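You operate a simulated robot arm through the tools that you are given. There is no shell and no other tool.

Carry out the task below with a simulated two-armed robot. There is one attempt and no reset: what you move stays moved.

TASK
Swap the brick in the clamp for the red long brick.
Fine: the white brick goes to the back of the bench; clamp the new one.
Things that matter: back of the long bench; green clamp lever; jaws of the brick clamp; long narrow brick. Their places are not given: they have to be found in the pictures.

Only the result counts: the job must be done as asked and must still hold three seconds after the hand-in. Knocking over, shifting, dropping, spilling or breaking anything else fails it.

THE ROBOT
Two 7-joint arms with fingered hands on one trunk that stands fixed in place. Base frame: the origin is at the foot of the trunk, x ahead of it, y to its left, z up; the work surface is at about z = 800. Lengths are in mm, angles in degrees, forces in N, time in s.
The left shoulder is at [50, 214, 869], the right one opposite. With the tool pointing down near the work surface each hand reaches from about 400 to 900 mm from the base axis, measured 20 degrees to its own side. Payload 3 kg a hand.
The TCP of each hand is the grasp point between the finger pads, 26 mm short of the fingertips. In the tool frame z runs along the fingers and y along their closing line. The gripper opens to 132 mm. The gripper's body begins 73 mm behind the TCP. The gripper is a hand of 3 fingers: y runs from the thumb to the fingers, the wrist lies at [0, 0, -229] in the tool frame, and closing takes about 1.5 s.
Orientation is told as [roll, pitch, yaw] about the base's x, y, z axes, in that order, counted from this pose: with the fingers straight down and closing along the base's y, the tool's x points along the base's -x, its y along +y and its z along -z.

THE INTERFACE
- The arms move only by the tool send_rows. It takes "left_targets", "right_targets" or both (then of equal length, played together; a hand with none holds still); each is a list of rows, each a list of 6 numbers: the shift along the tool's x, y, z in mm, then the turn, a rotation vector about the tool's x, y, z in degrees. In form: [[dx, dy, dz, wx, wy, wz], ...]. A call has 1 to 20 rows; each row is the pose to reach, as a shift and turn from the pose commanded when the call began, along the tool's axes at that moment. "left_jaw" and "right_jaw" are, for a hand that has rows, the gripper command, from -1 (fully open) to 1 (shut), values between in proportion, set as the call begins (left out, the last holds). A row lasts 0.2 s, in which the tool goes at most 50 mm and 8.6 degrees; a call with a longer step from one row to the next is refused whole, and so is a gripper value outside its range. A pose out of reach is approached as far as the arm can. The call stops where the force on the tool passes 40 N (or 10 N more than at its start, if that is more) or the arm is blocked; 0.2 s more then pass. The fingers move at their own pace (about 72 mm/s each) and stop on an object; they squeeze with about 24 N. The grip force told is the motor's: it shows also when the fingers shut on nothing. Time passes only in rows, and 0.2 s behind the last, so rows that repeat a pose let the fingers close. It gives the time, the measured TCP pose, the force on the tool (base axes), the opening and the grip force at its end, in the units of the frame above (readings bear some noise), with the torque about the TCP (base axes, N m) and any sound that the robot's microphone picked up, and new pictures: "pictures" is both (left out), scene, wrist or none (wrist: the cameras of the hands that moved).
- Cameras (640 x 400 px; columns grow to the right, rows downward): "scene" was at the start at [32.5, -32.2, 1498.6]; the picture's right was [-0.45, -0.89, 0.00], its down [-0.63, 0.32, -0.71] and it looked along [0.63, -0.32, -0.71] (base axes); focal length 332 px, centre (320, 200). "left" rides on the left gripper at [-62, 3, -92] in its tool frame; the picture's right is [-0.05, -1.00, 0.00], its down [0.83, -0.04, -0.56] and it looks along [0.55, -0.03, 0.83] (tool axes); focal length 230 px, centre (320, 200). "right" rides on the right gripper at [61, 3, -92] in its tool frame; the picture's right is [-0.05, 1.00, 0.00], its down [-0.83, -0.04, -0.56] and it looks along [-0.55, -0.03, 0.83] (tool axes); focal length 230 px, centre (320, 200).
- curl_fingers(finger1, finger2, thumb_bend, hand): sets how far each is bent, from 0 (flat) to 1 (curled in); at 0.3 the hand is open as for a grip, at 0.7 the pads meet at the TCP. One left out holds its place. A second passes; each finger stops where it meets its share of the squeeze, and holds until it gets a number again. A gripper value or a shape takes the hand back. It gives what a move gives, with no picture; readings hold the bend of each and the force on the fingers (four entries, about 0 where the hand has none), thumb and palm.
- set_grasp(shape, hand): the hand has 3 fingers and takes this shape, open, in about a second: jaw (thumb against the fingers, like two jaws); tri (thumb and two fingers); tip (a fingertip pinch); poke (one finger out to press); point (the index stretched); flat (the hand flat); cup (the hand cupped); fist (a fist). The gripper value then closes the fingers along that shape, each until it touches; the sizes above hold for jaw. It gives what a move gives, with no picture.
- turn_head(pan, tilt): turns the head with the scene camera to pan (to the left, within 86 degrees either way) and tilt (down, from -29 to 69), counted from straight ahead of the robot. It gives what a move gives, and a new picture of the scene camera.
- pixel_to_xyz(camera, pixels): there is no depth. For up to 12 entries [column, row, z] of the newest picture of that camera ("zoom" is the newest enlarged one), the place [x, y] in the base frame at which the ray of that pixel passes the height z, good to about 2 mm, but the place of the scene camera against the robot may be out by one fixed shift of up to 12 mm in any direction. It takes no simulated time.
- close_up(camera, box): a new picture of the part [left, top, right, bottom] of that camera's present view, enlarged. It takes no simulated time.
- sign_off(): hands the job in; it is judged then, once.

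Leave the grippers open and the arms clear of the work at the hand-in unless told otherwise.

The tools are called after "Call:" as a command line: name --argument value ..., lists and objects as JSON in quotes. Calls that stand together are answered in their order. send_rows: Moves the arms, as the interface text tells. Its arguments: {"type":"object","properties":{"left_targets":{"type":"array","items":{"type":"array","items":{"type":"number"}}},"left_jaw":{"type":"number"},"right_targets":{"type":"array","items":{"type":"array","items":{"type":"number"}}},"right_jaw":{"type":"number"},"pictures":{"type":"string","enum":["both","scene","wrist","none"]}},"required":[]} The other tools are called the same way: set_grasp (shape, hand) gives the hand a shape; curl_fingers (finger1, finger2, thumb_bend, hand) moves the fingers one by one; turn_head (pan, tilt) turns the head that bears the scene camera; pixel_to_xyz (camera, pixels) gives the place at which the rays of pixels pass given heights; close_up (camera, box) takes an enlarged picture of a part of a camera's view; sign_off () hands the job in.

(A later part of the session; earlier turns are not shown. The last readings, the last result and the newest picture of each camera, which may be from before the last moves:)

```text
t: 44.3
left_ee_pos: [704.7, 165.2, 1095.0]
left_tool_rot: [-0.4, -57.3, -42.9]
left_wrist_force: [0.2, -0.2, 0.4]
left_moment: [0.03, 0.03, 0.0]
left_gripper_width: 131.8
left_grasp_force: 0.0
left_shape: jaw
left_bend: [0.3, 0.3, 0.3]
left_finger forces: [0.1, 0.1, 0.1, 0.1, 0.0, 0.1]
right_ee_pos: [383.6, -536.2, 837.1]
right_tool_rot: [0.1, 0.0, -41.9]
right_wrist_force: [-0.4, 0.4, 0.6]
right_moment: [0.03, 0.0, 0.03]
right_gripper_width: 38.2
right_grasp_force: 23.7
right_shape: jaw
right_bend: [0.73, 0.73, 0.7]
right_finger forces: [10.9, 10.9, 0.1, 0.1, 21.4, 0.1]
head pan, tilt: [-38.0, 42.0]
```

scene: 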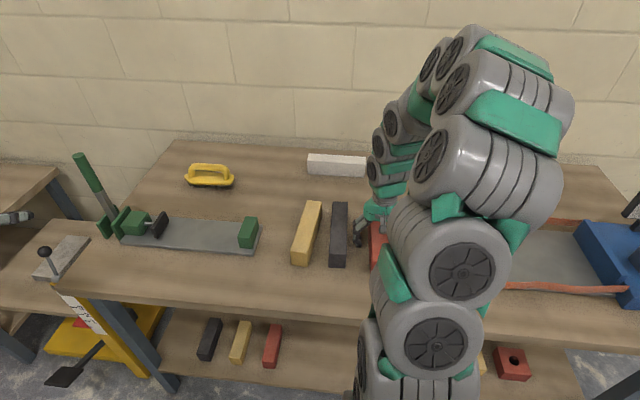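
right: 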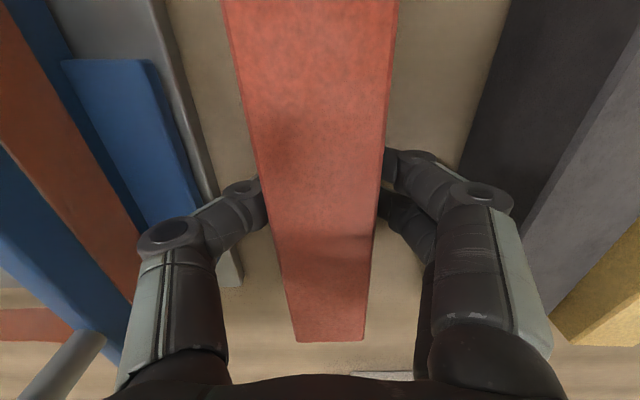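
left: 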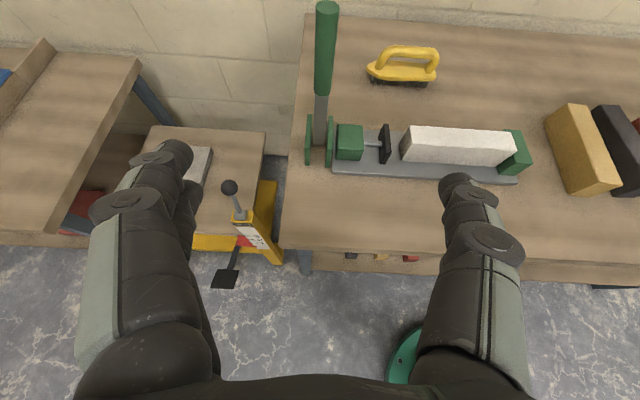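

The red brick is gripped with 24 N at the same 38 mm width. I'll lift it straight up 130 mm.

Call:
send_rows --right_targets '[[0, 0, -8, 0, 0, 0], [0, 0, -25, 0, 0, 0], [0, 0, -50, 0, 0, 0], [0, 0, -80, 0, 0, 0], [0, 0, -110, 0, 0, 0], [0, 0, -130, 0, 0, 0]]' --pictures "both"

```text
t: 45.7
left_ee_pos: [706.0, 164.9, 1094.8]
left_tool_rot: [-0.3, -57.3, -43.0]
left_wrist_force: [-0.2, 0.7, 0.7]
left_moment: [-0.05, 0.04, 0.0]
left_gripper_width: 131.9
left_grasp_force: 0.0
left_shape: jaw
left_bend: [0.3, 0.3, 0.3]
left_finger forces: [0.1, 0.0, 0.0, 0.1, 0.1, 0.0]
right_ee_pos: [382.5, -533.8, 967.3]
right_tool_rot: [0.0, -0.1, -41.9]
right_wrist_force: [0.2, 1.4, -8.9]
right_moment: [-0.03, 0.01, 0.02]
right_gripper_width: 38.1
right_grasp_force: 24.0
right_shape: jaw
right_bend: [0.73, 0.73, 0.7]
right_finger forces: [10.8, 10.8, 0.0, 0.1, 21.7, 0.0]
head pan, tilt: [-38.0, 42.0]
```

scene: 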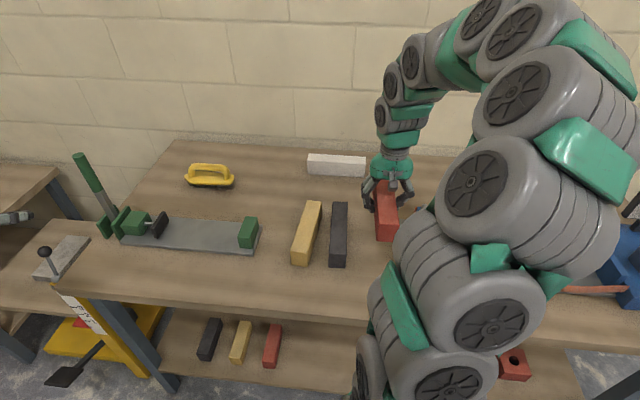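
right: 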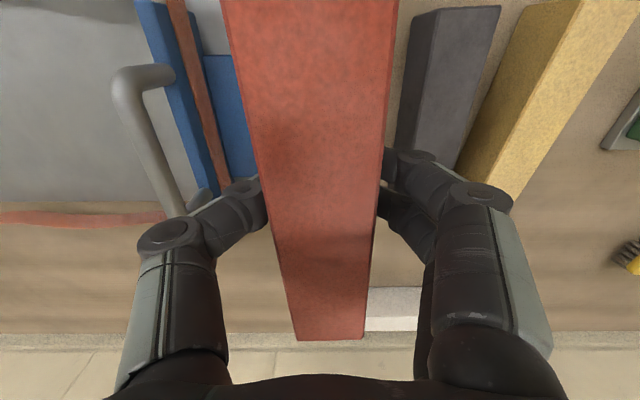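

The red brick hangs steady at 8.9 N, its bottom near z=931. I'll turn it 88° and carry it above the clamp to about (695,-189).

Call:
send_rows --right_targets '[[0, 20, -5, 0, 0, -4], [0, 50, -10, 0, 0, -9.5], [0, 83, -15, 0, 0, -15.8], [0, 117, -20, 0, 0, -22.1], [0, 150, -20, 0, 0, -28.4], [0, 183, -20, 0, 0, -34.7], [0, 217, -20, 0, 0, -41], [0, 250, -20, 0, 0, -47.3], [0, 283, -20, 0, 0, -53.6], [-1, 317, -20, 0, 0, -59.9], [-1, 350, -20, 0, 0, -66.2], [-1, 383, -20, 0, 0, -72.5], [-2, 416, -20, 0, 0, -78.5], [-2, 445, -20, 0, 0, -83.5], [-2.1, 465.8, -20, 0, 0, -88]]' --pictures "both"

Call:
turn_head --pan -12 --tilt 42

```text
t: 48.9
left_ee_pos: [705.4, 163.7, 1094.7]
left_tool_rot: [-0.4, -57.4, -43.0]
left_wrist_force: [0.4, 0.6, 0.2]
left_moment: [0.01, -0.01, 0.0]
left_gripper_width: 132.0
left_grasp_force: 0.1
left_shape: jaw
left_bend: [0.3, 0.3, 0.3]
left_finger forces: [0.0, 0.0, 0.1, 0.1, 0.1, 0.0]
right_ee_pos: [697.0, -188.5, 989.9]
right_tool_rot: [-0.1, -0.1, 46.2]
right_wrist_force: [-0.3, 0.3, -8.8]
right_moment: [-0.01, 0.02, 0.0]
right_gripper_width: 38.0
right_grasp_force: 24.2
right_shape: jaw
right_bend: [0.73, 0.73, 0.7]
right_finger forces: [10.7, 10.8, 0.0, 0.0, 21.7, 0.0]
head pan, tilt: [-38.0, 42.0]
```

scene: 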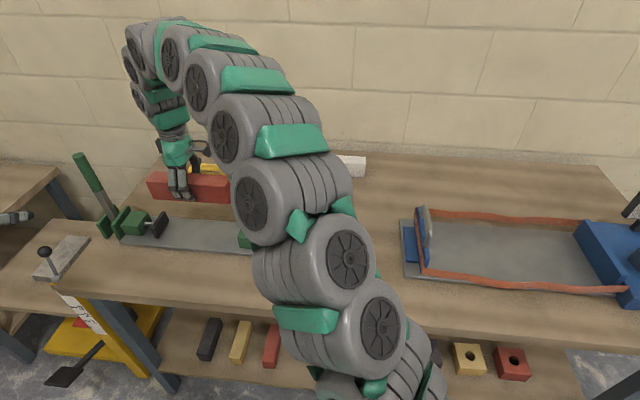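
right: 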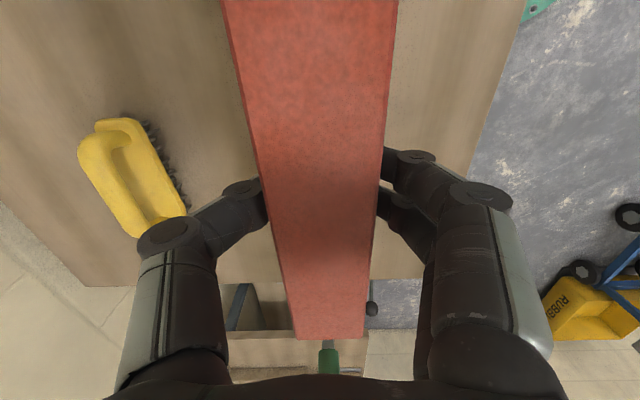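

```text
t: 49.8
left_ee_pos: [705.6, 164.3, 1094.0]
left_tool_rot: [-0.4, -57.4, -43.0]
left_wrist_force: [0.4, -0.3, 0.2]
left_moment: [-0.03, 0.0, -0.01]
left_gripper_width: 131.8
left_grasp_force: 0.1
left_shape: jaw
left_bend: [0.3, 0.3, 0.3]
left_finger forces: [0.0, 0.1, 0.0, 0.0, 0.1, 0.0]
right_ee_pos: [696.0, -188.6, 990.2]
right_tool_rot: [-0.1, 0.0, 46.1]
right_wrist_force: [0.0, 0.3, -8.0]
right_moment: [0.0, 0.03, -0.01]
right_gripper_width: 37.9
right_grasp_force: 24.0
right_shape: jaw
right_bend: [0.73, 0.73, 0.7]
right_finger forces: [10.7, 10.8, 0.0, 0.1, 21.8, 0.1]
head pan, tilt: [-12.0, 42.0]
```

scene: 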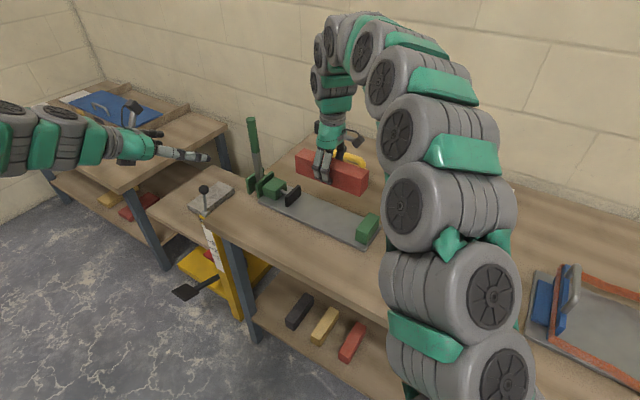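

The red brick is above the clamp. I'll look through the left wrist camera to compare the brick's ends with the jaws.

Call:
close_up --camera "left" --box '[300, 60, 556, 220]'

Call:
close_up --camera "scene" --box '[230, 100, 430, 260]'

```text
2.50 times, centred on (428, 140) of left
```

zoom: 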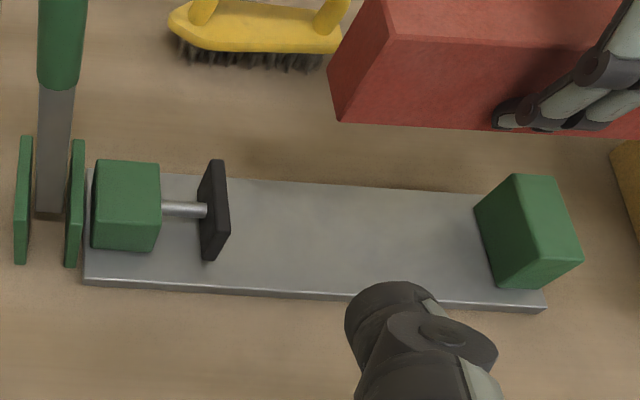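

```text
2.50 times, centred on (330, 180) of scene
```

zoom: 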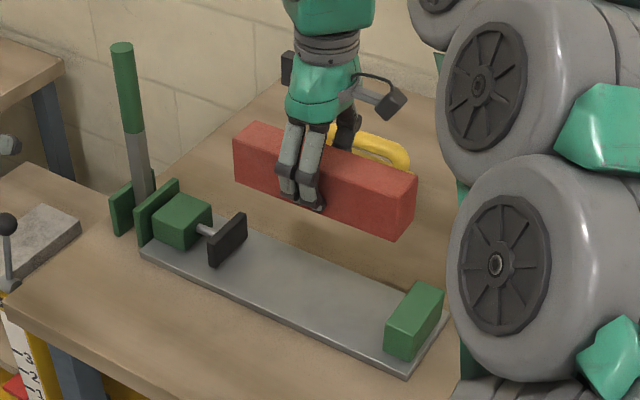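

The empty clamp shows well. I'll read the jaw faces: the fixed jaw's inner bottom edge at zoom (475,210)/(497,287), the black jaw's front bottom corner at (214,261) and top right edge (230,240)/(222,160), plus the brick's left end corner at (340,121).

Call:
close_up --camera "left" --box '[300, 60, 556, 220]'

Call:
pixel_to_xyz --camera "zoom" --pixels '[[475, 210, 811], [497, 287, 811], [214, 261, 812], [230, 240, 860], [222, 160, 860], [230, 240, 850], [535, 258, 865], [515, 174, 865], [340, 121, 954], [388, 36, 1007], [328, 73, 954], [365, 0, 1007]]'

```text
2.50 times, centred on (428, 140) of left
```

zoom: 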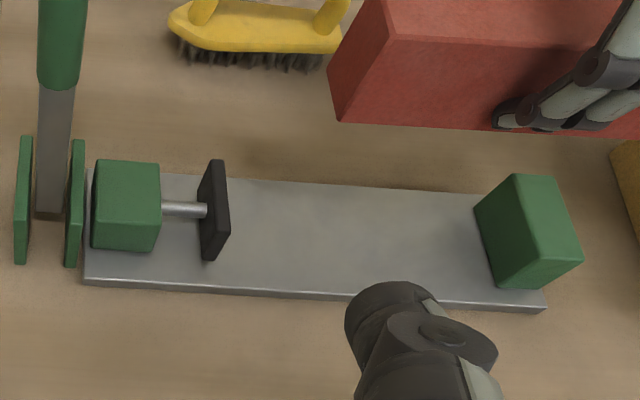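

```text
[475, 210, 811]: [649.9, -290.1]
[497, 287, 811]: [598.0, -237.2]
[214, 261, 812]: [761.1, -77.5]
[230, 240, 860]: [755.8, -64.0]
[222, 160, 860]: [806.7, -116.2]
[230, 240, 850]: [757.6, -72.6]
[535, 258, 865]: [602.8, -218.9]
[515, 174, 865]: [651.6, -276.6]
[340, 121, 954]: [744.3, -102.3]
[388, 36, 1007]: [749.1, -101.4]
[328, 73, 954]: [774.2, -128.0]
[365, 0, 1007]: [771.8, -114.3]
```

The fixed jaw's face is at s≈242 and the black jaw's at s≈470. The red brick spans s≈249–444 under this hand pose, leaving 6 mm at the fixed jaw and 26 mm at the black jaw, and its p centre of 632 matches. I'll lower straight down to TCP z≈853.

Call:
send_rows --right_targets '[[0, 0, 30, 0, 0, 0], [0, 0, 60, 0, 0, 0], [0, 0, 90, 0, 0, 0], [0, 0, 115, 0, 0, 0], [0, 0, 130, 0, 0, 0], [0, 0, 136, 0, 0, 0]]' --pictures "both"

Call:
close_up --camera "left" --box '[300, 60, 556, 220]'

```text
t: 51.2
left_ee_pos: [704.8, 164.8, 1095.5]
left_tool_rot: [-0.4, -57.3, -43.0]
left_wrist_force: [-0.6, 0.2, -0.5]
left_moment: [-0.03, 0.0, -0.03]
left_gripper_width: 132.1
left_grasp_force: 0.0
left_shape: jaw
left_bend: [0.3, 0.3, 0.3]
left_finger forces: [0.0, 0.0, 0.1, 0.1, 0.1, 0.1]
right_ee_pos: [696.6, -191.4, 850.9]
right_tool_rot: [0.1, 0.0, 46.2]
right_wrist_force: [-0.2, -0.7, -9.1]
right_moment: [-0.01, -0.02, -0.03]
right_gripper_width: 37.7
right_grasp_force: 24.1
right_shape: jaw
right_bend: [0.73, 0.73, 0.7]
right_finger forces: [11.0, 10.8, 0.0, 0.0, 21.8, 0.0]
head pan, tilt: [-12.0, 42.0]
```

scene: 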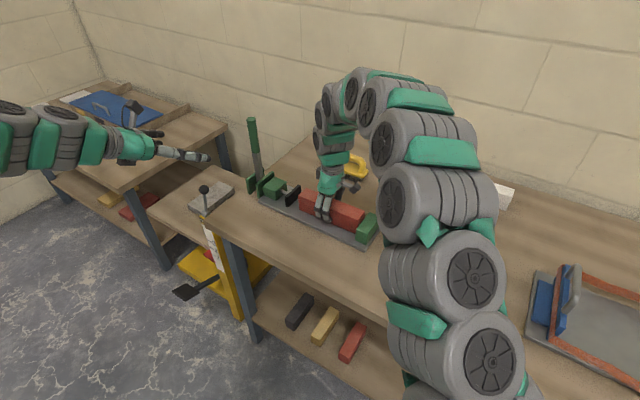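
right: 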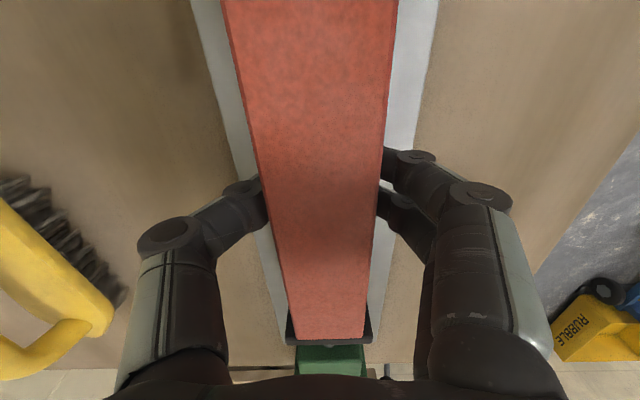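

```text
2.50 times, centred on (428, 140) of left
```

zoom: 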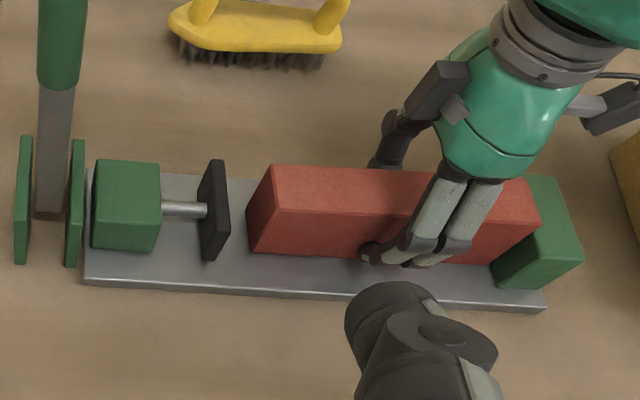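

The red brick is between the jaws, just above the plate. I'll ease down in 1.5 mm steps until the plate carries it.

Call:
send_rows --right_targets '[[0, 0, 1.5, 0, 0, 0], [0, 0, 3, 0, 0, 0], [0, 0, 4.5, 0, 0, 0]]' --pictures "none"

```text
t: 52.0
left_ee_pos: [705.8, 163.9, 1093.9]
left_tool_rot: [-0.3, -57.2, -43.0]
left_wrist_force: [-0.2, 0.3, 0.0]
left_moment: [0.01, -0.01, -0.04]
left_gripper_width: 131.9
left_grasp_force: 0.1
left_shape: jaw
left_bend: [0.3, 0.3, 0.3]
left_finger forces: [0.0, 0.1, 0.1, 0.0, 0.0, 0.0]
right_ee_pos: [696.3, -190.0, 848.0]
right_tool_rot: [-0.1, -0.1, 46.1]
right_wrist_force: [-3.9, -4.1, 25.3]
right_moment: [-0.08, 0.11, 0.01]
right_gripper_width: 38.8
right_grasp_force: 24.3
right_shape: jaw
right_bend: [0.74, 0.74, 0.71]
right_finger forces: [13.9, 13.8, 0.0, 0.0, 27.8, 0.1]
head pan, tilt: [-12.0, 42.0]
```

The brick presses on the plate with 25 N, so I'll relieve 1.5 mm before releasing.

Call:
send_rows --right_targets '[[0, 0, -1.0, 0, 0, 0], [0, 0, -1.5, 0, 0, 0]]' --pictures "none"

```text
t: 52.6
left_ee_pos: [704.3, 163.5, 1094.3]
left_tool_rot: [-0.3, -57.3, -43.1]
left_wrist_force: [1.5, -0.1, 0.7]
left_moment: [-0.03, 0.02, 0.02]
left_gripper_width: 131.7
left_grasp_force: 0.0
left_shape: jaw
left_bend: [0.3, 0.3, 0.3]
left_finger forces: [0.1, 0.0, 0.1, 0.0, 0.0, 0.0]
right_ee_pos: [696.9, -190.4, 847.9]
right_tool_rot: [0.0, 0.0, 46.1]
right_wrist_force: [-5.2, -9.1, 19.2]
right_moment: [-0.14, 0.07, 0.01]
right_gripper_width: 39.1
right_grasp_force: 24.0
right_shape: jaw
right_bend: [0.74, 0.74, 0.71]
right_finger forces: [12.6, 12.7, 0.1, 0.0, 27.7, 0.0]
head pan, tilt: [-12.0, 42.0]
```

There are still 19 N of press and a little side friction. I'll relieve 1.5 mm more and look.

Call:
send_rows --right_targets '[[0, 0, -1.0, 0, 0, 0], [0, 0, -1.5, 0, 0, 0]]' --pictures "wrist"

Call:
close_up --camera "left" --box '[300, 60, 556, 220]'

```text
t: 53.2
left_ee_pos: [704.8, 163.8, 1095.1]
left_tool_rot: [-0.3, -57.2, -43.1]
left_wrist_force: [-0.1, -0.1, 0.4]
left_moment: [-0.03, 0.0, -0.03]
left_gripper_width: 131.9
left_grasp_force: 0.0
left_shape: jaw
left_bend: [0.3, 0.3, 0.3]
left_finger forces: [0.1, 0.0, 0.0, 0.0, 0.1, 0.1]
right_ee_pos: [696.5, -189.7, 848.4]
right_tool_rot: [0.1, 0.0, 46.2]
right_wrist_force: [-1.9, -5.2, 4.2]
right_moment: [-0.07, 0.02, 0.01]
right_gripper_width: 39.1
right_grasp_force: 23.8
right_shape: jaw
right_bend: [0.74, 0.74, 0.71]
right_finger forces: [11.9, 12.0, 0.0, 0.1, 25.7, 0.0]
head pan, tilt: [-12.0, 42.0]
```

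right: 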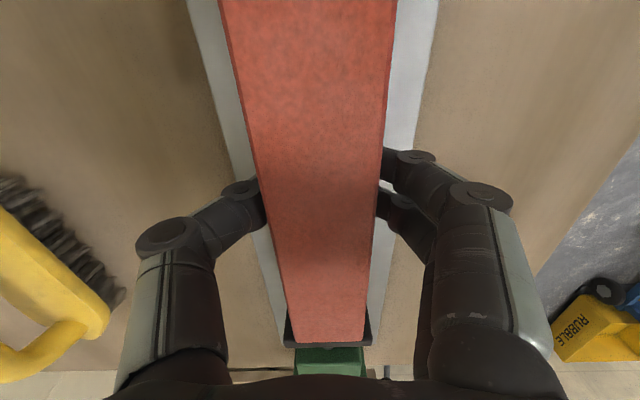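

```text
2.50 times, centred on (428, 140) of left
```

zoom: 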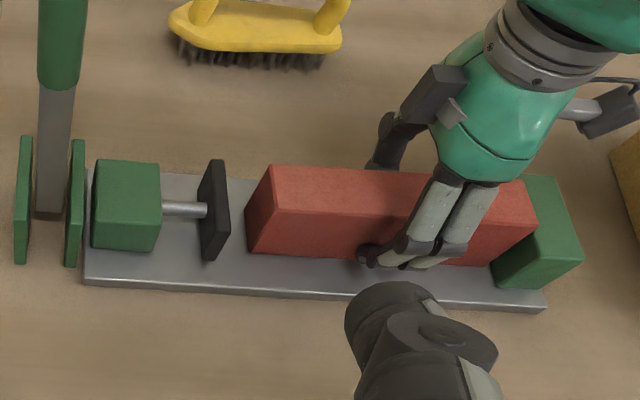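

The brick sits flat, about 3–4 mm from the fixed jaw, and only 4 N remains. I'll open the right hand.

Call:
send_rows --right_targets '[[0, 0, 0, 0, 0, 0], [0, 0, 0, 0, 0, 0], [0, 0, 0, 0, 0, 0], [0, 0, 0, 0, 0, 0], [0, 0, 0, 0, 0, 0]]' --right_jaw -1 --pictures "wrist"

Call:
close_up --camera "left" --box '[300, 60, 556, 220]'

```text
t: 54.4
left_ee_pos: [705.1, 164.2, 1095.0]
left_tool_rot: [-0.4, -57.3, -42.9]
left_wrist_force: [-0.2, 0.6, -0.6]
left_moment: [0.02, 0.02, -0.01]
left_gripper_width: 131.7
left_grasp_force: 0.0
left_shape: jaw
left_bend: [0.3, 0.3, 0.3]
left_finger forces: [0.0, 0.0, 0.0, 0.0, 0.0, 0.0]
right_ee_pos: [696.5, -189.8, 849.0]
right_tool_rot: [0.0, 0.0, 46.1]
right_wrist_force: [-0.6, 0.5, 0.4]
right_moment: [0.0, -0.02, -0.05]
right_gripper_width: 131.9
right_grasp_force: 0.1
right_shape: jaw
right_bend: [0.3, 0.3, 0.3]
right_finger forces: [0.0, 0.0, 0.0, 0.1, 0.1, 0.1]
head pan, tilt: [-12.0, 42.0]
```

right: 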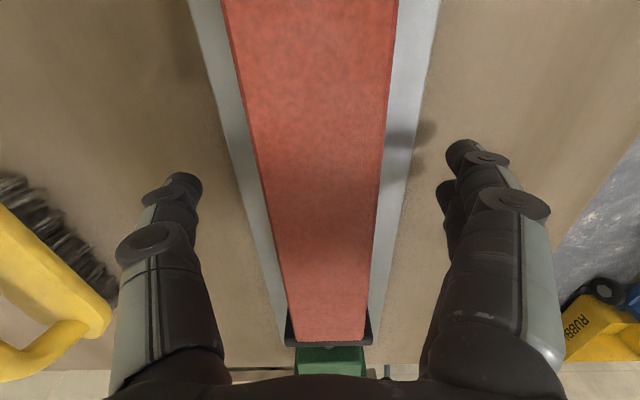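

```text
2.50 times, centred on (428, 140) of left
```

zoom: 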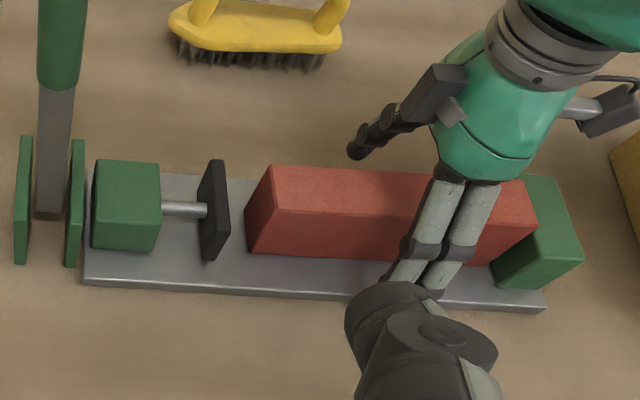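

The brick lies flat and parallel to the jaws. I'll lift the right hand straight up and then carry it back to its side.

Call:
send_rows --right_targets '[[0, 0, -30, 0, 0, 0], [0, 0, -70, 0, 0, 0], [0, 0, -115, 0, 0, 0], [0, 0, -160, 0, 0, 0], [20, 10, -190, 0, 0, 4], [60, 20, -215, 0, 0, 10], [100, 30, -235, 0, 0, 17], [140, 40, -250, 0, 0, 24], [180, 50, -260, 0, 0, 31], [220, 60, -270, 0, 0, 38], [255, 75, -270, 0, 0, 45], [285, 90, -270, 0, 0, 52], [310, 110, -270, 0, 0, 59]]' --pictures "both"

Call:
close_up --camera "left" --box '[300, 60, 556, 220]'

```text
t: 57.2
left_ee_pos: [705.8, 164.0, 1094.9]
left_tool_rot: [-0.4, -57.3, -43.0]
left_wrist_force: [-0.4, -0.1, 0.5]
left_moment: [0.0, 0.01, 0.0]
left_gripper_width: 131.8
left_grasp_force: 0.1
left_shape: jaw
left_bend: [0.3, 0.3, 0.3]
left_finger forces: [0.0, 0.0, 0.0, 0.0, 0.0, 0.0]
right_ee_pos: [401.3, -336.4, 1118.6]
right_tool_rot: [0.0, 0.0, -12.9]
right_wrist_force: [-0.4, -0.2, -0.2]
right_moment: [-0.01, 0.0, 0.02]
right_gripper_width: 132.2
right_grasp_force: 0.0
right_shape: jaw
right_bend: [0.3, 0.3, 0.3]
right_finger forces: [0.1, 0.0, 0.0, 0.1, 0.0, 0.1]
head pan, tilt: [-12.0, 42.0]
```

scene: 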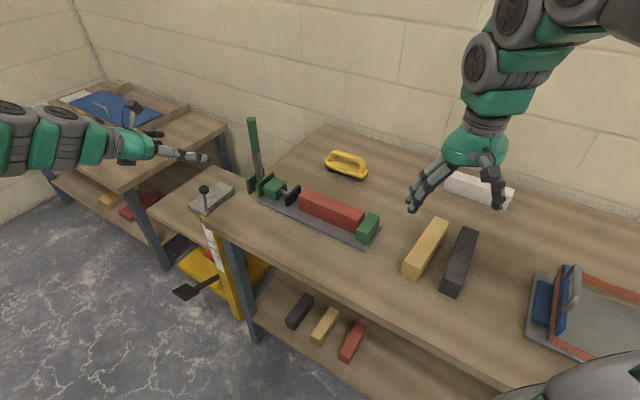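
right: 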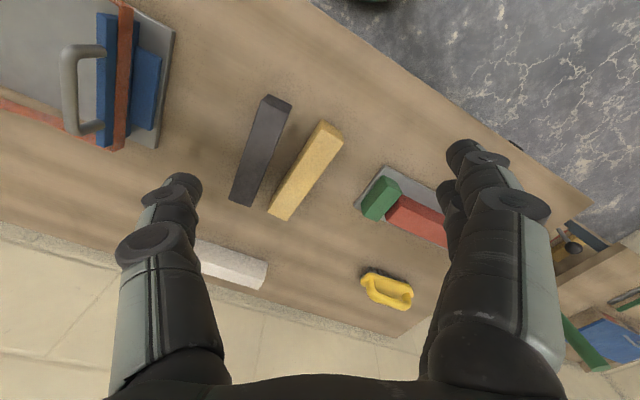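

```text
2.50 times, centred on (428, 140) of left
```

zoom: 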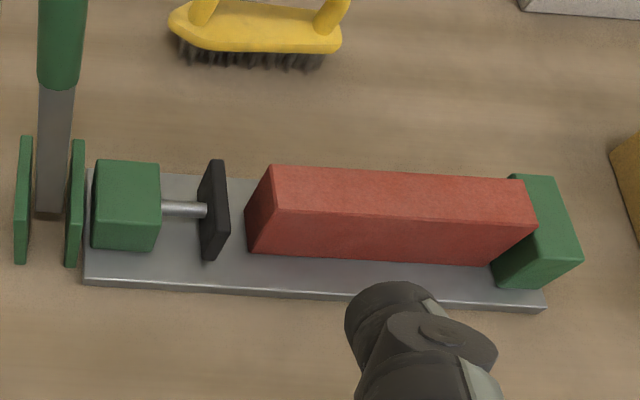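

The red brick is seated and the right arm is clear. Next I'll look at the upright lever in the left camera to plan the re-grasp.

Call:
close_up --camera "left" --box '[240, 0, 400, 160]'

Call:
pixel_to_xyz --camera "left" --pixels '[[327, 8, 1057], [327, 8, 1000], [322, 95, 945], [322, 95, 900], [320, 130, 870], [320, 130, 840]]'

Call:
close_up --camera "scene" --box '[190, 90, 350, 220]'

```text
2.50 times, centred on (320, 80) of left
```

zoom: 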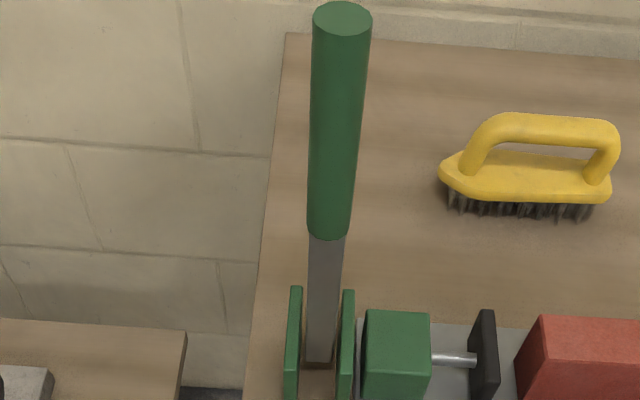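

```text
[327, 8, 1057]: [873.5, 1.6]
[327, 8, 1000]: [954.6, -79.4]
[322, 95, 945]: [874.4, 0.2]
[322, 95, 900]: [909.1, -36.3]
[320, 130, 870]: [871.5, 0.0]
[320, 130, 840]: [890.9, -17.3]
```

```text
3.08 times, centred on (270, 155) of scene
```

zoom: 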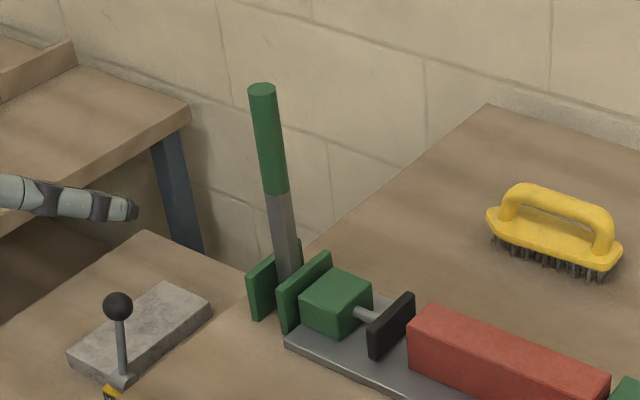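

The lever stands vertical on the axis (874,1), handle z≈945–1057. I'll bring the left hand to a pre-grasp 110 mm off along a 50°-down direction, tilting 17°.

Call:
send_rows --left_targets '[[-19.5, -1.1, 36.2, 0, 4.3, 0], [-38.9, -2.2, 72.4, 0, 8.6, 0], [-58.4, -3.4, 108.5, 0, 13, 0], [-77.8, -4.5, 144.7, 0, 17.3, 0]]' --left_jaw -1 --pictures "both"

```text
t: 58.2
left_ee_pos: [822.5, 45.6, 1078.3]
left_tool_rot: [-0.3, -39.9, -43.2]
left_wrist_force: [-0.3, -0.5, -0.4]
left_moment: [-0.03, -0.02, -0.04]
left_gripper_width: 131.9
left_grasp_force: 0.0
left_shape: jaw
left_bend: [0.3, 0.3, 0.3]
left_finger forces: [0.0, 0.0, 0.0, 0.0, 0.0, 0.0]
right_ee_pos: [401.7, -335.8, 1118.4]
right_tool_rot: [0.0, 0.0, -12.8]
right_wrist_force: [0.4, -0.8, 0.1]
right_moment: [-0.03, -0.01, 0.0]
right_gripper_width: 131.8
right_grasp_force: 0.0
right_shape: jaw
right_bend: [0.3, 0.3, 0.3]
right_finger forces: [0.0, 0.1, 0.0, 0.1, 0.1, 0.0]
head pan, tilt: [-12.0, 42.0]
```

scene: 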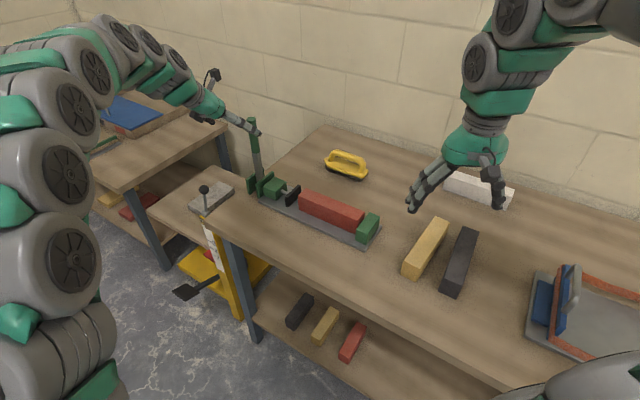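
left: 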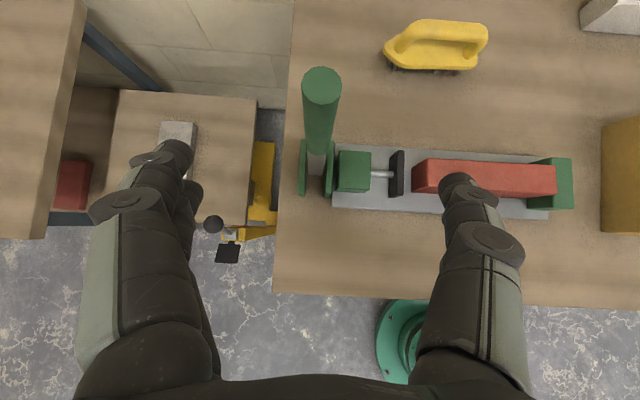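

The handle end is centred at (321,85). I'll advance 105 mm along the tool axis so the fingers straddle the handle.

Call:
send_rows --left_targets '[[0, 0.5, 35, 0, 0, 0], [0, 1, 70, 0, 0, 0], [0, 1.5, 105, 0, 0, 0]]' --pictures "both"

```text
t: 59.0
left_ee_pos: [869.1, 2.8, 999.4]
left_tool_rot: [-0.2, -40.0, -43.2]
left_wrist_force: [-0.5, 0.2, -0.1]
left_moment: [-0.03, 0.03, 0.01]
left_gripper_width: 131.8
left_grasp_force: 0.1
left_shape: jaw
left_bend: [0.3, 0.3, 0.3]
left_finger forces: [0.0, 0.0, 0.0, 0.0, 0.0, 0.0]
right_ee_pos: [401.6, -334.8, 1120.2]
right_tool_rot: [-0.1, 0.0, -12.9]
right_wrist_force: [-0.4, -0.7, 0.9]
right_moment: [0.01, 0.03, 0.0]
right_gripper_width: 131.5
right_grasp_force: 0.1
right_shape: jaw
right_bend: [0.3, 0.3, 0.3]
right_finger forces: [0.1, 0.0, 0.1, 0.0, 0.1, 0.0]
head pan, tilt: [-12.0, 42.0]
```

scene: 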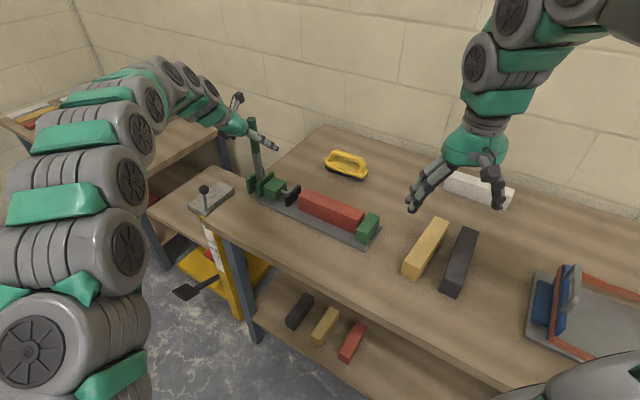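
left: 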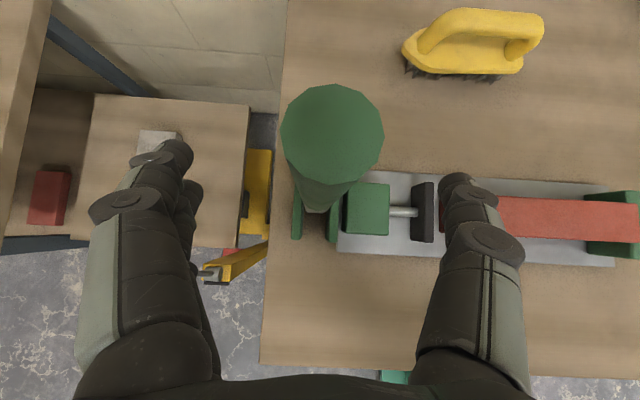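

The handle sits nearly at the grasp point, just a few mm toward the back. I'll move 5 mm backward and close.

Call:
send_rows --left_targets '[[-4, 0, 3.4, 0, 0, 0], [-4, 0, 3.4, 0, 0, 0], [-4, 0, 3.4, 0, 0, 0], [-4, 0, 3.4, 0, 0, 0], [-4, 0, 3.4, 0, 0, 0], [-4, 0, 3.4, 0, 0, 0], [-4, 0, 3.4, 0, 0, 0], [-4, 0, 3.4, 0, 0, 0]]' --left_jaw 1 --pictures "wrist"

```text
t: 60.8
left_ee_pos: [873.0, -0.9, 998.8]
left_tool_rot: [-0.4, -39.9, -43.2]
left_wrist_force: [0.9, -2.0, -1.2]
left_moment: [0.02, 0.02, 0.02]
left_gripper_width: 16.2
left_grasp_force: 23.7
left_shape: jaw
left_bend: [0.71, 0.73, 0.7]
left_finger forces: [8.5, 11.2, 0.0, 0.0, 20.9, 0.1]
right_ee_pos: [401.1, -335.9, 1118.3]
right_tool_rot: [0.0, 0.0, -12.9]
right_wrist_force: [0.7, 0.0, 0.4]
right_moment: [0.02, 0.03, 0.01]
right_gripper_width: 131.9
right_grasp_force: 0.0
right_shape: jaw
right_bend: [0.3, 0.3, 0.3]
right_finger forces: [0.0, 0.0, 0.1, 0.0, 0.0, 0.0]
head pan, tilt: [-12.0, 42.0]
```

left: 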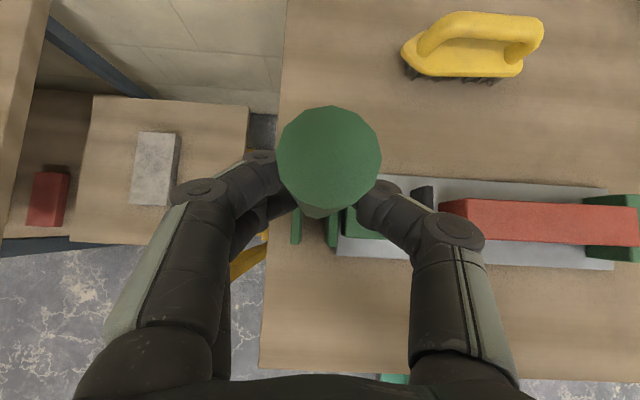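

All three fingers hold the handle. I'll pull it forward and down on the circle about the pivot, from 87° to 64° first.

Call:
send_rows --left_targets '[[7.6, 0, -5.3, 0, -1.5, 0], [16.7, 0, -10.9, 0, -3, 0], [37.5, 0, -21.0, 0, -6, 0], [59.5, 0, -28.2, 0, -9, 0]]' --pictures "both"

```text
t: 61.8
left_ee_pos: [827.6, 45.1, 983.4]
left_tool_rot: [-0.2, -49.2, -43.2]
left_wrist_force: [-6.8, -2.7, 8.1]
left_moment: [-0.18, -0.01, -0.14]
left_gripper_width: 16.2
left_grasp_force: 24.1
left_shape: jaw
left_bend: [0.72, 0.73, 0.71]
left_finger forces: [7.2, 12.0, 0.0, 0.0, 23.7, 0.1]
right_ee_pos: [401.5, -335.2, 1118.7]
right_tool_rot: [0.0, 0.0, -12.8]
right_wrist_force: [0.3, 0.4, 0.2]
right_moment: [-0.07, 0.0, 0.01]
right_gripper_width: 131.8
right_grasp_force: 0.0
right_shape: jaw
right_bend: [0.3, 0.3, 0.3]
right_finger forces: [0.0, 0.0, 0.0, 0.1, 0.1, 0.0]
head pan, tilt: [-12.0, 42.0]
```

scene: 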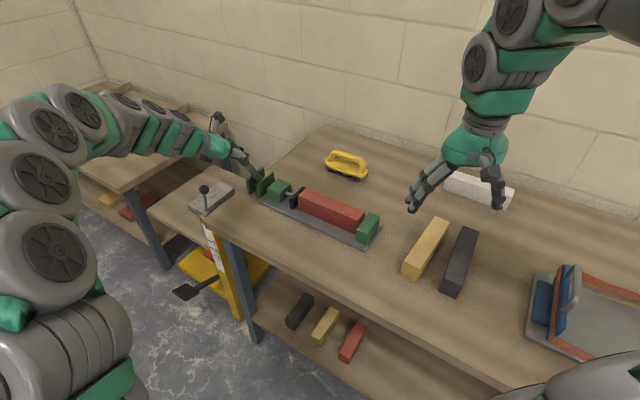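
left: 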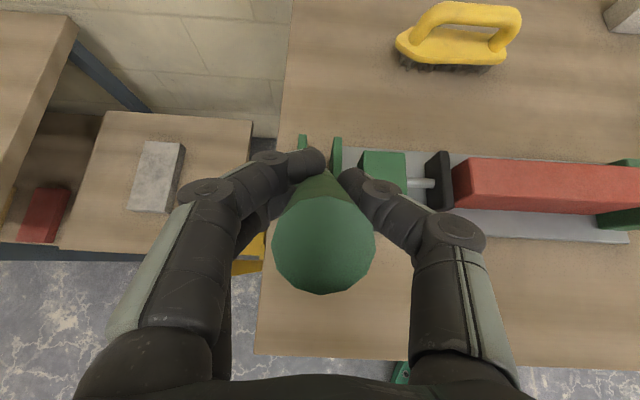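

The lever follows with about 9 N and the black jaw is closing on the red brick. I'll continue from 64° to 40°.

Call:
send_rows --left_targets '[[11.2, 0, -3.2, 0, -1.5, 0], [22.2, 0, -6.2, 0, -3, 0], [33.6, 0, -8.6, 0, -5, 0], [44.9, 0, -10.8, 0, -7, 0], [56.7, 0, -11.6, 0, -9, 0], [68.1, 0, -12.0, 0, -11, 0]]' --pictures "both"

```text
t: 63.2
left_ee_pos: [787.4, 81.5, 939.8]
left_tool_rot: [-0.4, -60.0, -43.0]
left_wrist_force: [-4.6, -4.8, -2.2]
left_moment: [-0.06, -0.02, -0.08]
left_gripper_width: 14.9
left_grasp_force: 23.9
left_shape: jaw
left_bend: [0.74, 0.72, 0.72]
left_finger forces: [2.0, 13.3, 0.0, 0.0, 19.2, 0.0]
right_ee_pos: [401.1, -335.6, 1118.1]
right_tool_rot: [0.0, 0.0, -12.9]
right_wrist_force: [-0.5, -1.1, 0.4]
right_moment: [0.01, -0.02, -0.03]
right_gripper_width: 132.0
right_grasp_force: 0.1
right_shape: jaw
right_bend: [0.3, 0.3, 0.3]
right_finger forces: [0.0, 0.0, 0.0, 0.1, 0.0, 0.0]
head pan, tilt: [-12.0, 42.0]
```

scene: 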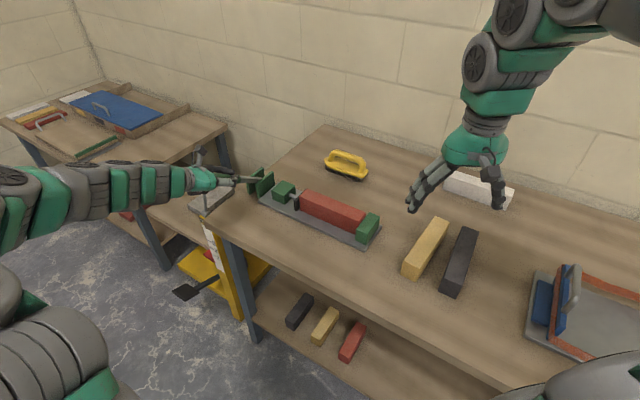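
left: 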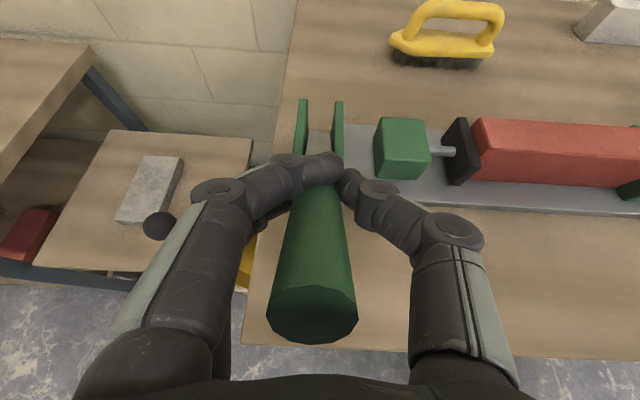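

The black jaw has come up to the red brick. The fingers seem to have slid to the top side of the handle, so I'll look closer before pressing further.

Call:
close_up --camera "left" --box '[240, 80, 500, 350]'

Call:
close_up --camera "scene" --box '[180, 140, 340, 240]'

```text
1.48 times, centred on (370, 215) of left
```

zoom: 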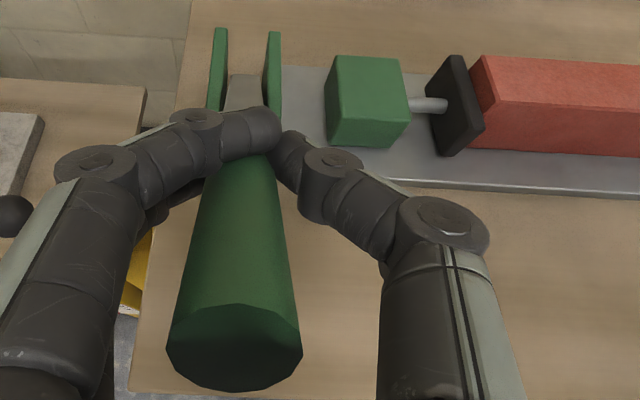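

```text
4.00 times, centred on (260, 190) of scene
```

zoom: 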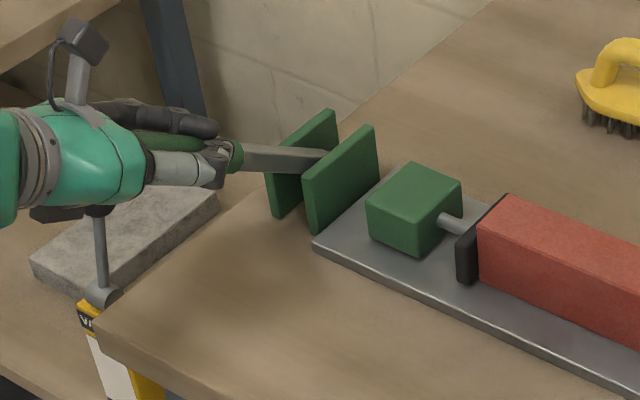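

One finger lies over the top of the handle while the other and the thumb still hold it, which suits pressing down. I'll continue slowly from 40° to 28°, watching the force.

Call:
send_rows --left_targets '[[7.6, 0, -0.7, 0, -1.3, 0], [15.2, 0, -1.3, 0, -2.6, 0], [22.8, 0, -1.9, 0, -4, 0], [28.6, 0, -1.7, 0, -5, 0], [34.4, 0, -1.5, 0, -6, 0]]' --pictures "both"

```text
t: 64.4
left_ee_pos: [773.4, 93.9, 909.7]
left_tool_rot: [-0.3, -65.9, -42.9]
left_wrist_force: [-6.5, -7.2, -6.4]
left_moment: [-0.1, 0.02, -0.1]
left_gripper_width: 13.9
left_grasp_force: 24.2
left_shape: jaw
left_bend: [0.74, 0.72, 0.72]
left_finger forces: [0.0, 11.7, 0.0, 0.1, 17.4, 0.0]
right_ee_pos: [400.7, -336.9, 1119.4]
right_tool_rot: [0.0, -0.1, -12.9]
right_wrist_force: [0.3, -0.4, -0.6]
right_moment: [0.02, 0.01, 0.0]
right_gripper_width: 131.7
right_grasp_force: 0.1
right_shape: jaw
right_bend: [0.3, 0.3, 0.3]
right_finger forces: [0.1, 0.0, 0.1, 0.0, 0.0, 0.0]
head pan, tilt: [-12.0, 42.0]
```

scene: 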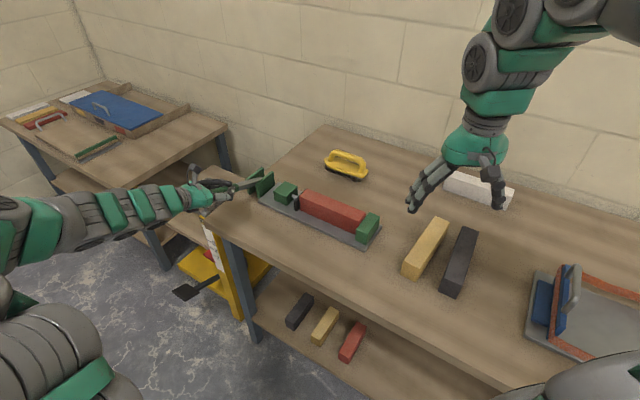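
left: 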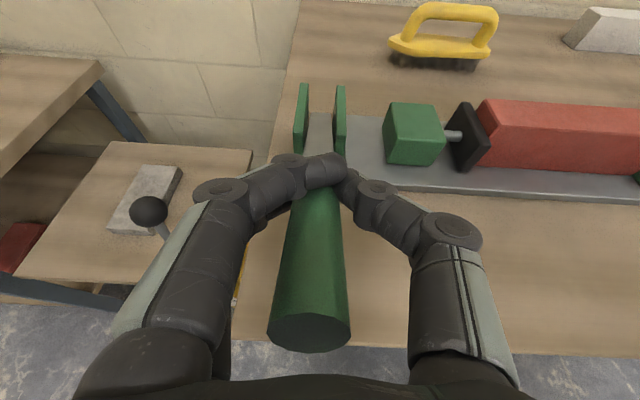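

The force is still small, so no clamping resistance yet, and the lever is at about 24°. I'll press on to about 20°.

Call:
send_rows --left_targets '[[5.3, 0, -0.5, 0, -1, 0], [10.5, 0, -1, 0, -2, 0], [16.3, 0, -0.8, 0, -3, 0], [22.1, 0, -0.6, 0, -4, 0]]' --pictures "both"

Call:
close_up --camera "left" --box '[240, 60, 640, 350]'

```text
t: 65.4
left_ee_pos: [768.1, 97.6, 896.6]
left_tool_rot: [-0.4, -70.6, -43.1]
left_wrist_force: [6.9, -7.9, 10.0]
left_moment: [-0.17, -0.19, 0.03]
left_gripper_width: 12.7
left_grasp_force: 23.7
left_shape: jaw
left_bend: [0.74, 0.71, 0.71]
left_finger forces: [2.8, 13.7, 0.0, 0.0, 20.3, 0.1]
right_ee_pos: [401.6, -337.2, 1117.8]
right_tool_rot: [0.0, 0.0, -12.7]
right_wrist_force: [0.2, 0.5, -0.6]
right_moment: [0.02, -0.02, 0.0]
right_gripper_width: 131.8
right_grasp_force: 0.0
right_shape: jaw
right_bend: [0.3, 0.3, 0.3]
right_finger forces: [0.1, 0.0, 0.1, 0.0, 0.0, 0.1]
head pan, tilt: [-12.0, 42.0]
stopped in row 4 (left hand): the force on the tool passed its limit at 43 N (the readings are from after the stop); the commanded pose is now the measured one
```

scene: 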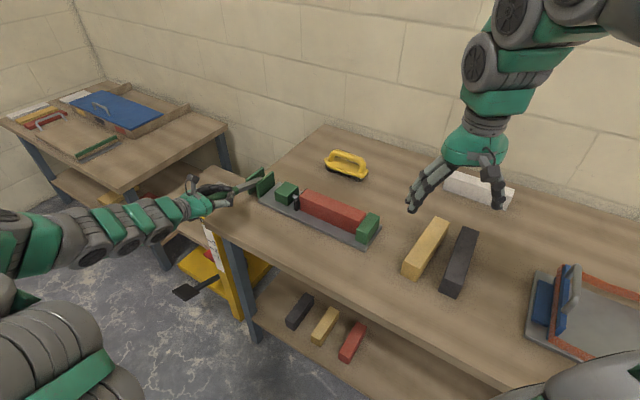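
left: 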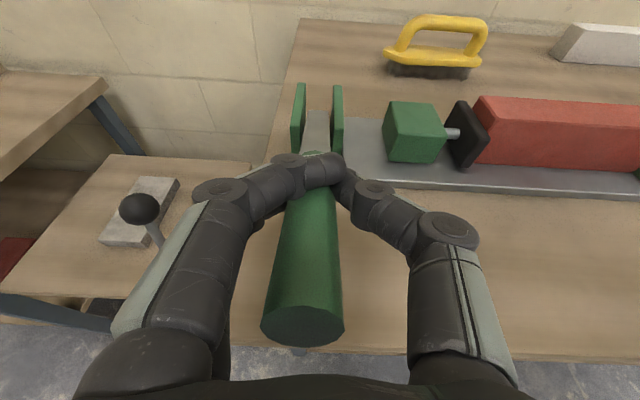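

```text
1.38 times, centred on (440, 205) of left
```

zoom: 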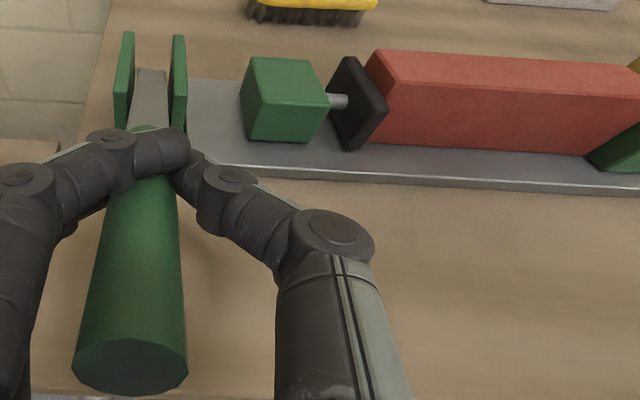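

The hand met 43 N of resistance with the lever back near its original angle, and the black jaw touches the red brick. I'll compare the handle end, now at (302,325) in the left view, with its original place (731,139.5,910).

Call:
pixel_to_xyz --camera "left" --pixels '[[302, 325, 910], [302, 325, 900], [302, 325, 920]]'

Call:
close_up --camera "scene" --box '[180, 140, 400, 270]'

```text
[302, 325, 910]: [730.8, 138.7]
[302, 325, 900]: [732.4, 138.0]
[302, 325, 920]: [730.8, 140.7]
```

```text
2.91 times, centred on (290, 205) of scene
```

zoom: 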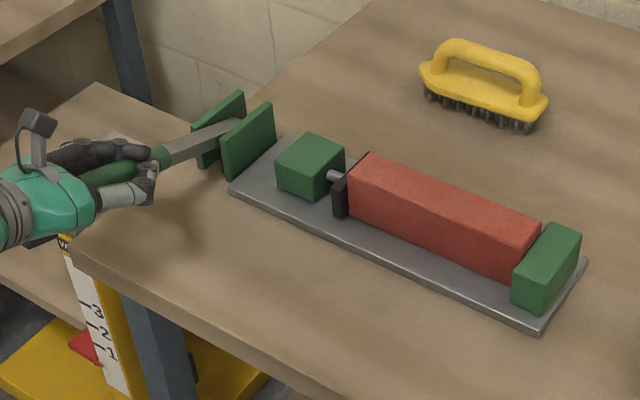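

The handle end reads (730.8,138.7) at z=910, the same as its original clamped place, and in the scene the red brick sits tight between both jaws. I'll press once more gently to be sure it is at its stop.

Call:
send_rows --left_targets '[[2, 0, 0, 0, 0, 0], [4, 0, 0, 0, 0, 0], [5, 0, 0, 0, 0, 0]]' --pictures "wrist"

```text
t: 66.1
left_ee_pos: [767.5, 96.6, 897.0]
left_tool_rot: [-0.5, -71.0, -43.2]
left_wrist_force: [7.1, -8.2, 10.7]
left_moment: [-0.11, -0.2, 0.04]
left_gripper_width: 13.2
left_grasp_force: 24.4
left_shape: jaw
left_bend: [0.74, 0.71, 0.71]
left_finger forces: [3.8, 13.9, 0.0, 0.1, 20.0, 0.1]
right_ee_pos: [402.5, -335.6, 1117.7]
right_tool_rot: [0.0, 0.0, -12.8]
right_wrist_force: [0.7, -0.3, -0.3]
right_moment: [-0.02, -0.02, -0.03]
right_gripper_width: 131.8
right_grasp_force: 0.0
right_shape: jaw
right_bend: [0.3, 0.3, 0.3]
right_finger forces: [0.0, 0.1, 0.0, 0.0, 0.0, 0.1]
head pan, tilt: [-12.0, 42.0]
stopped in row 3 (left hand): the force on the tool passed its limit at 43 N (the readings are from after the stop); the commanded pose is now the measured one
```

left: 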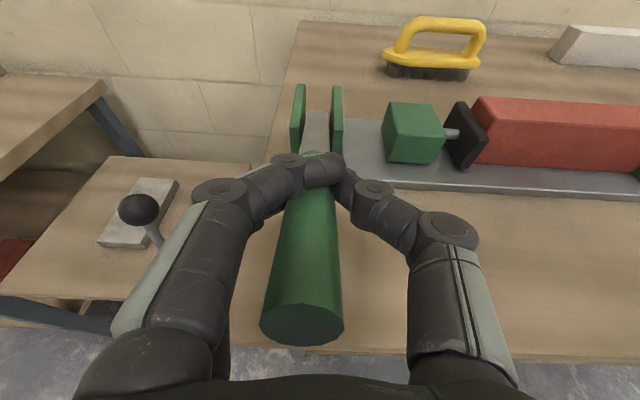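

The lever is firm at its stop. I'll open the left hand in place and watch that the lever stays down.

Call:
send_rows --left_targets '[[0, 0, 0, 0, 0, 0], [0, 0, 0, 0, 0, 0], [0, 0, 0, 0, 0, 0], [0, 0, 0, 0, 0, 0], [0, 0, 0, 0, 0, 0]]' --left_jaw -1 --pictures "both"

```text
t: 67.3
left_ee_pos: [766.5, 98.0, 894.4]
left_tool_rot: [-0.5, -70.8, -43.1]
left_wrist_force: [-0.2, 0.4, 0.8]
left_moment: [0.03, -0.01, 0.01]
left_gripper_width: 131.9
left_grasp_force: 0.1
left_shape: jaw
left_bend: [0.3, 0.3, 0.3]
left_finger forces: [0.1, 0.1, 0.1, 0.0, 0.1, 0.1]
right_ee_pos: [401.9, -337.3, 1119.0]
right_tool_rot: [-0.1, 0.0, -12.7]
right_wrist_force: [-0.1, -0.1, 0.5]
right_moment: [0.0, -0.04, -0.01]
right_gripper_width: 131.7
right_grasp_force: 0.1
right_shape: jaw
right_bend: [0.3, 0.3, 0.3]
right_finger forces: [0.0, 0.0, 0.0, 0.0, 0.0, 0.0]
head pan, tilt: [-12.0, 42.0]
```

scene: 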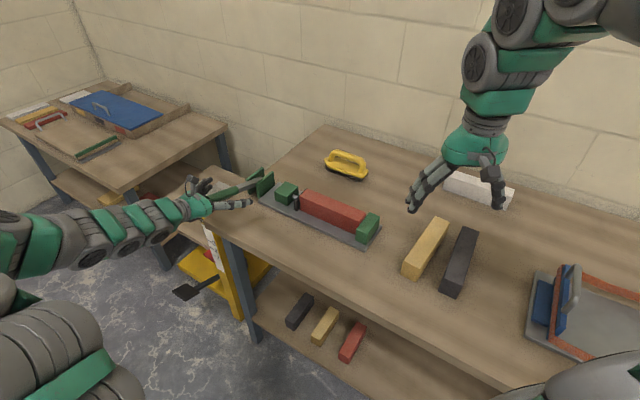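
left: 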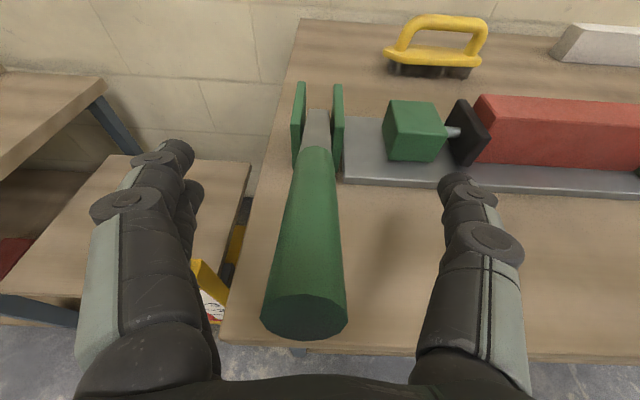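

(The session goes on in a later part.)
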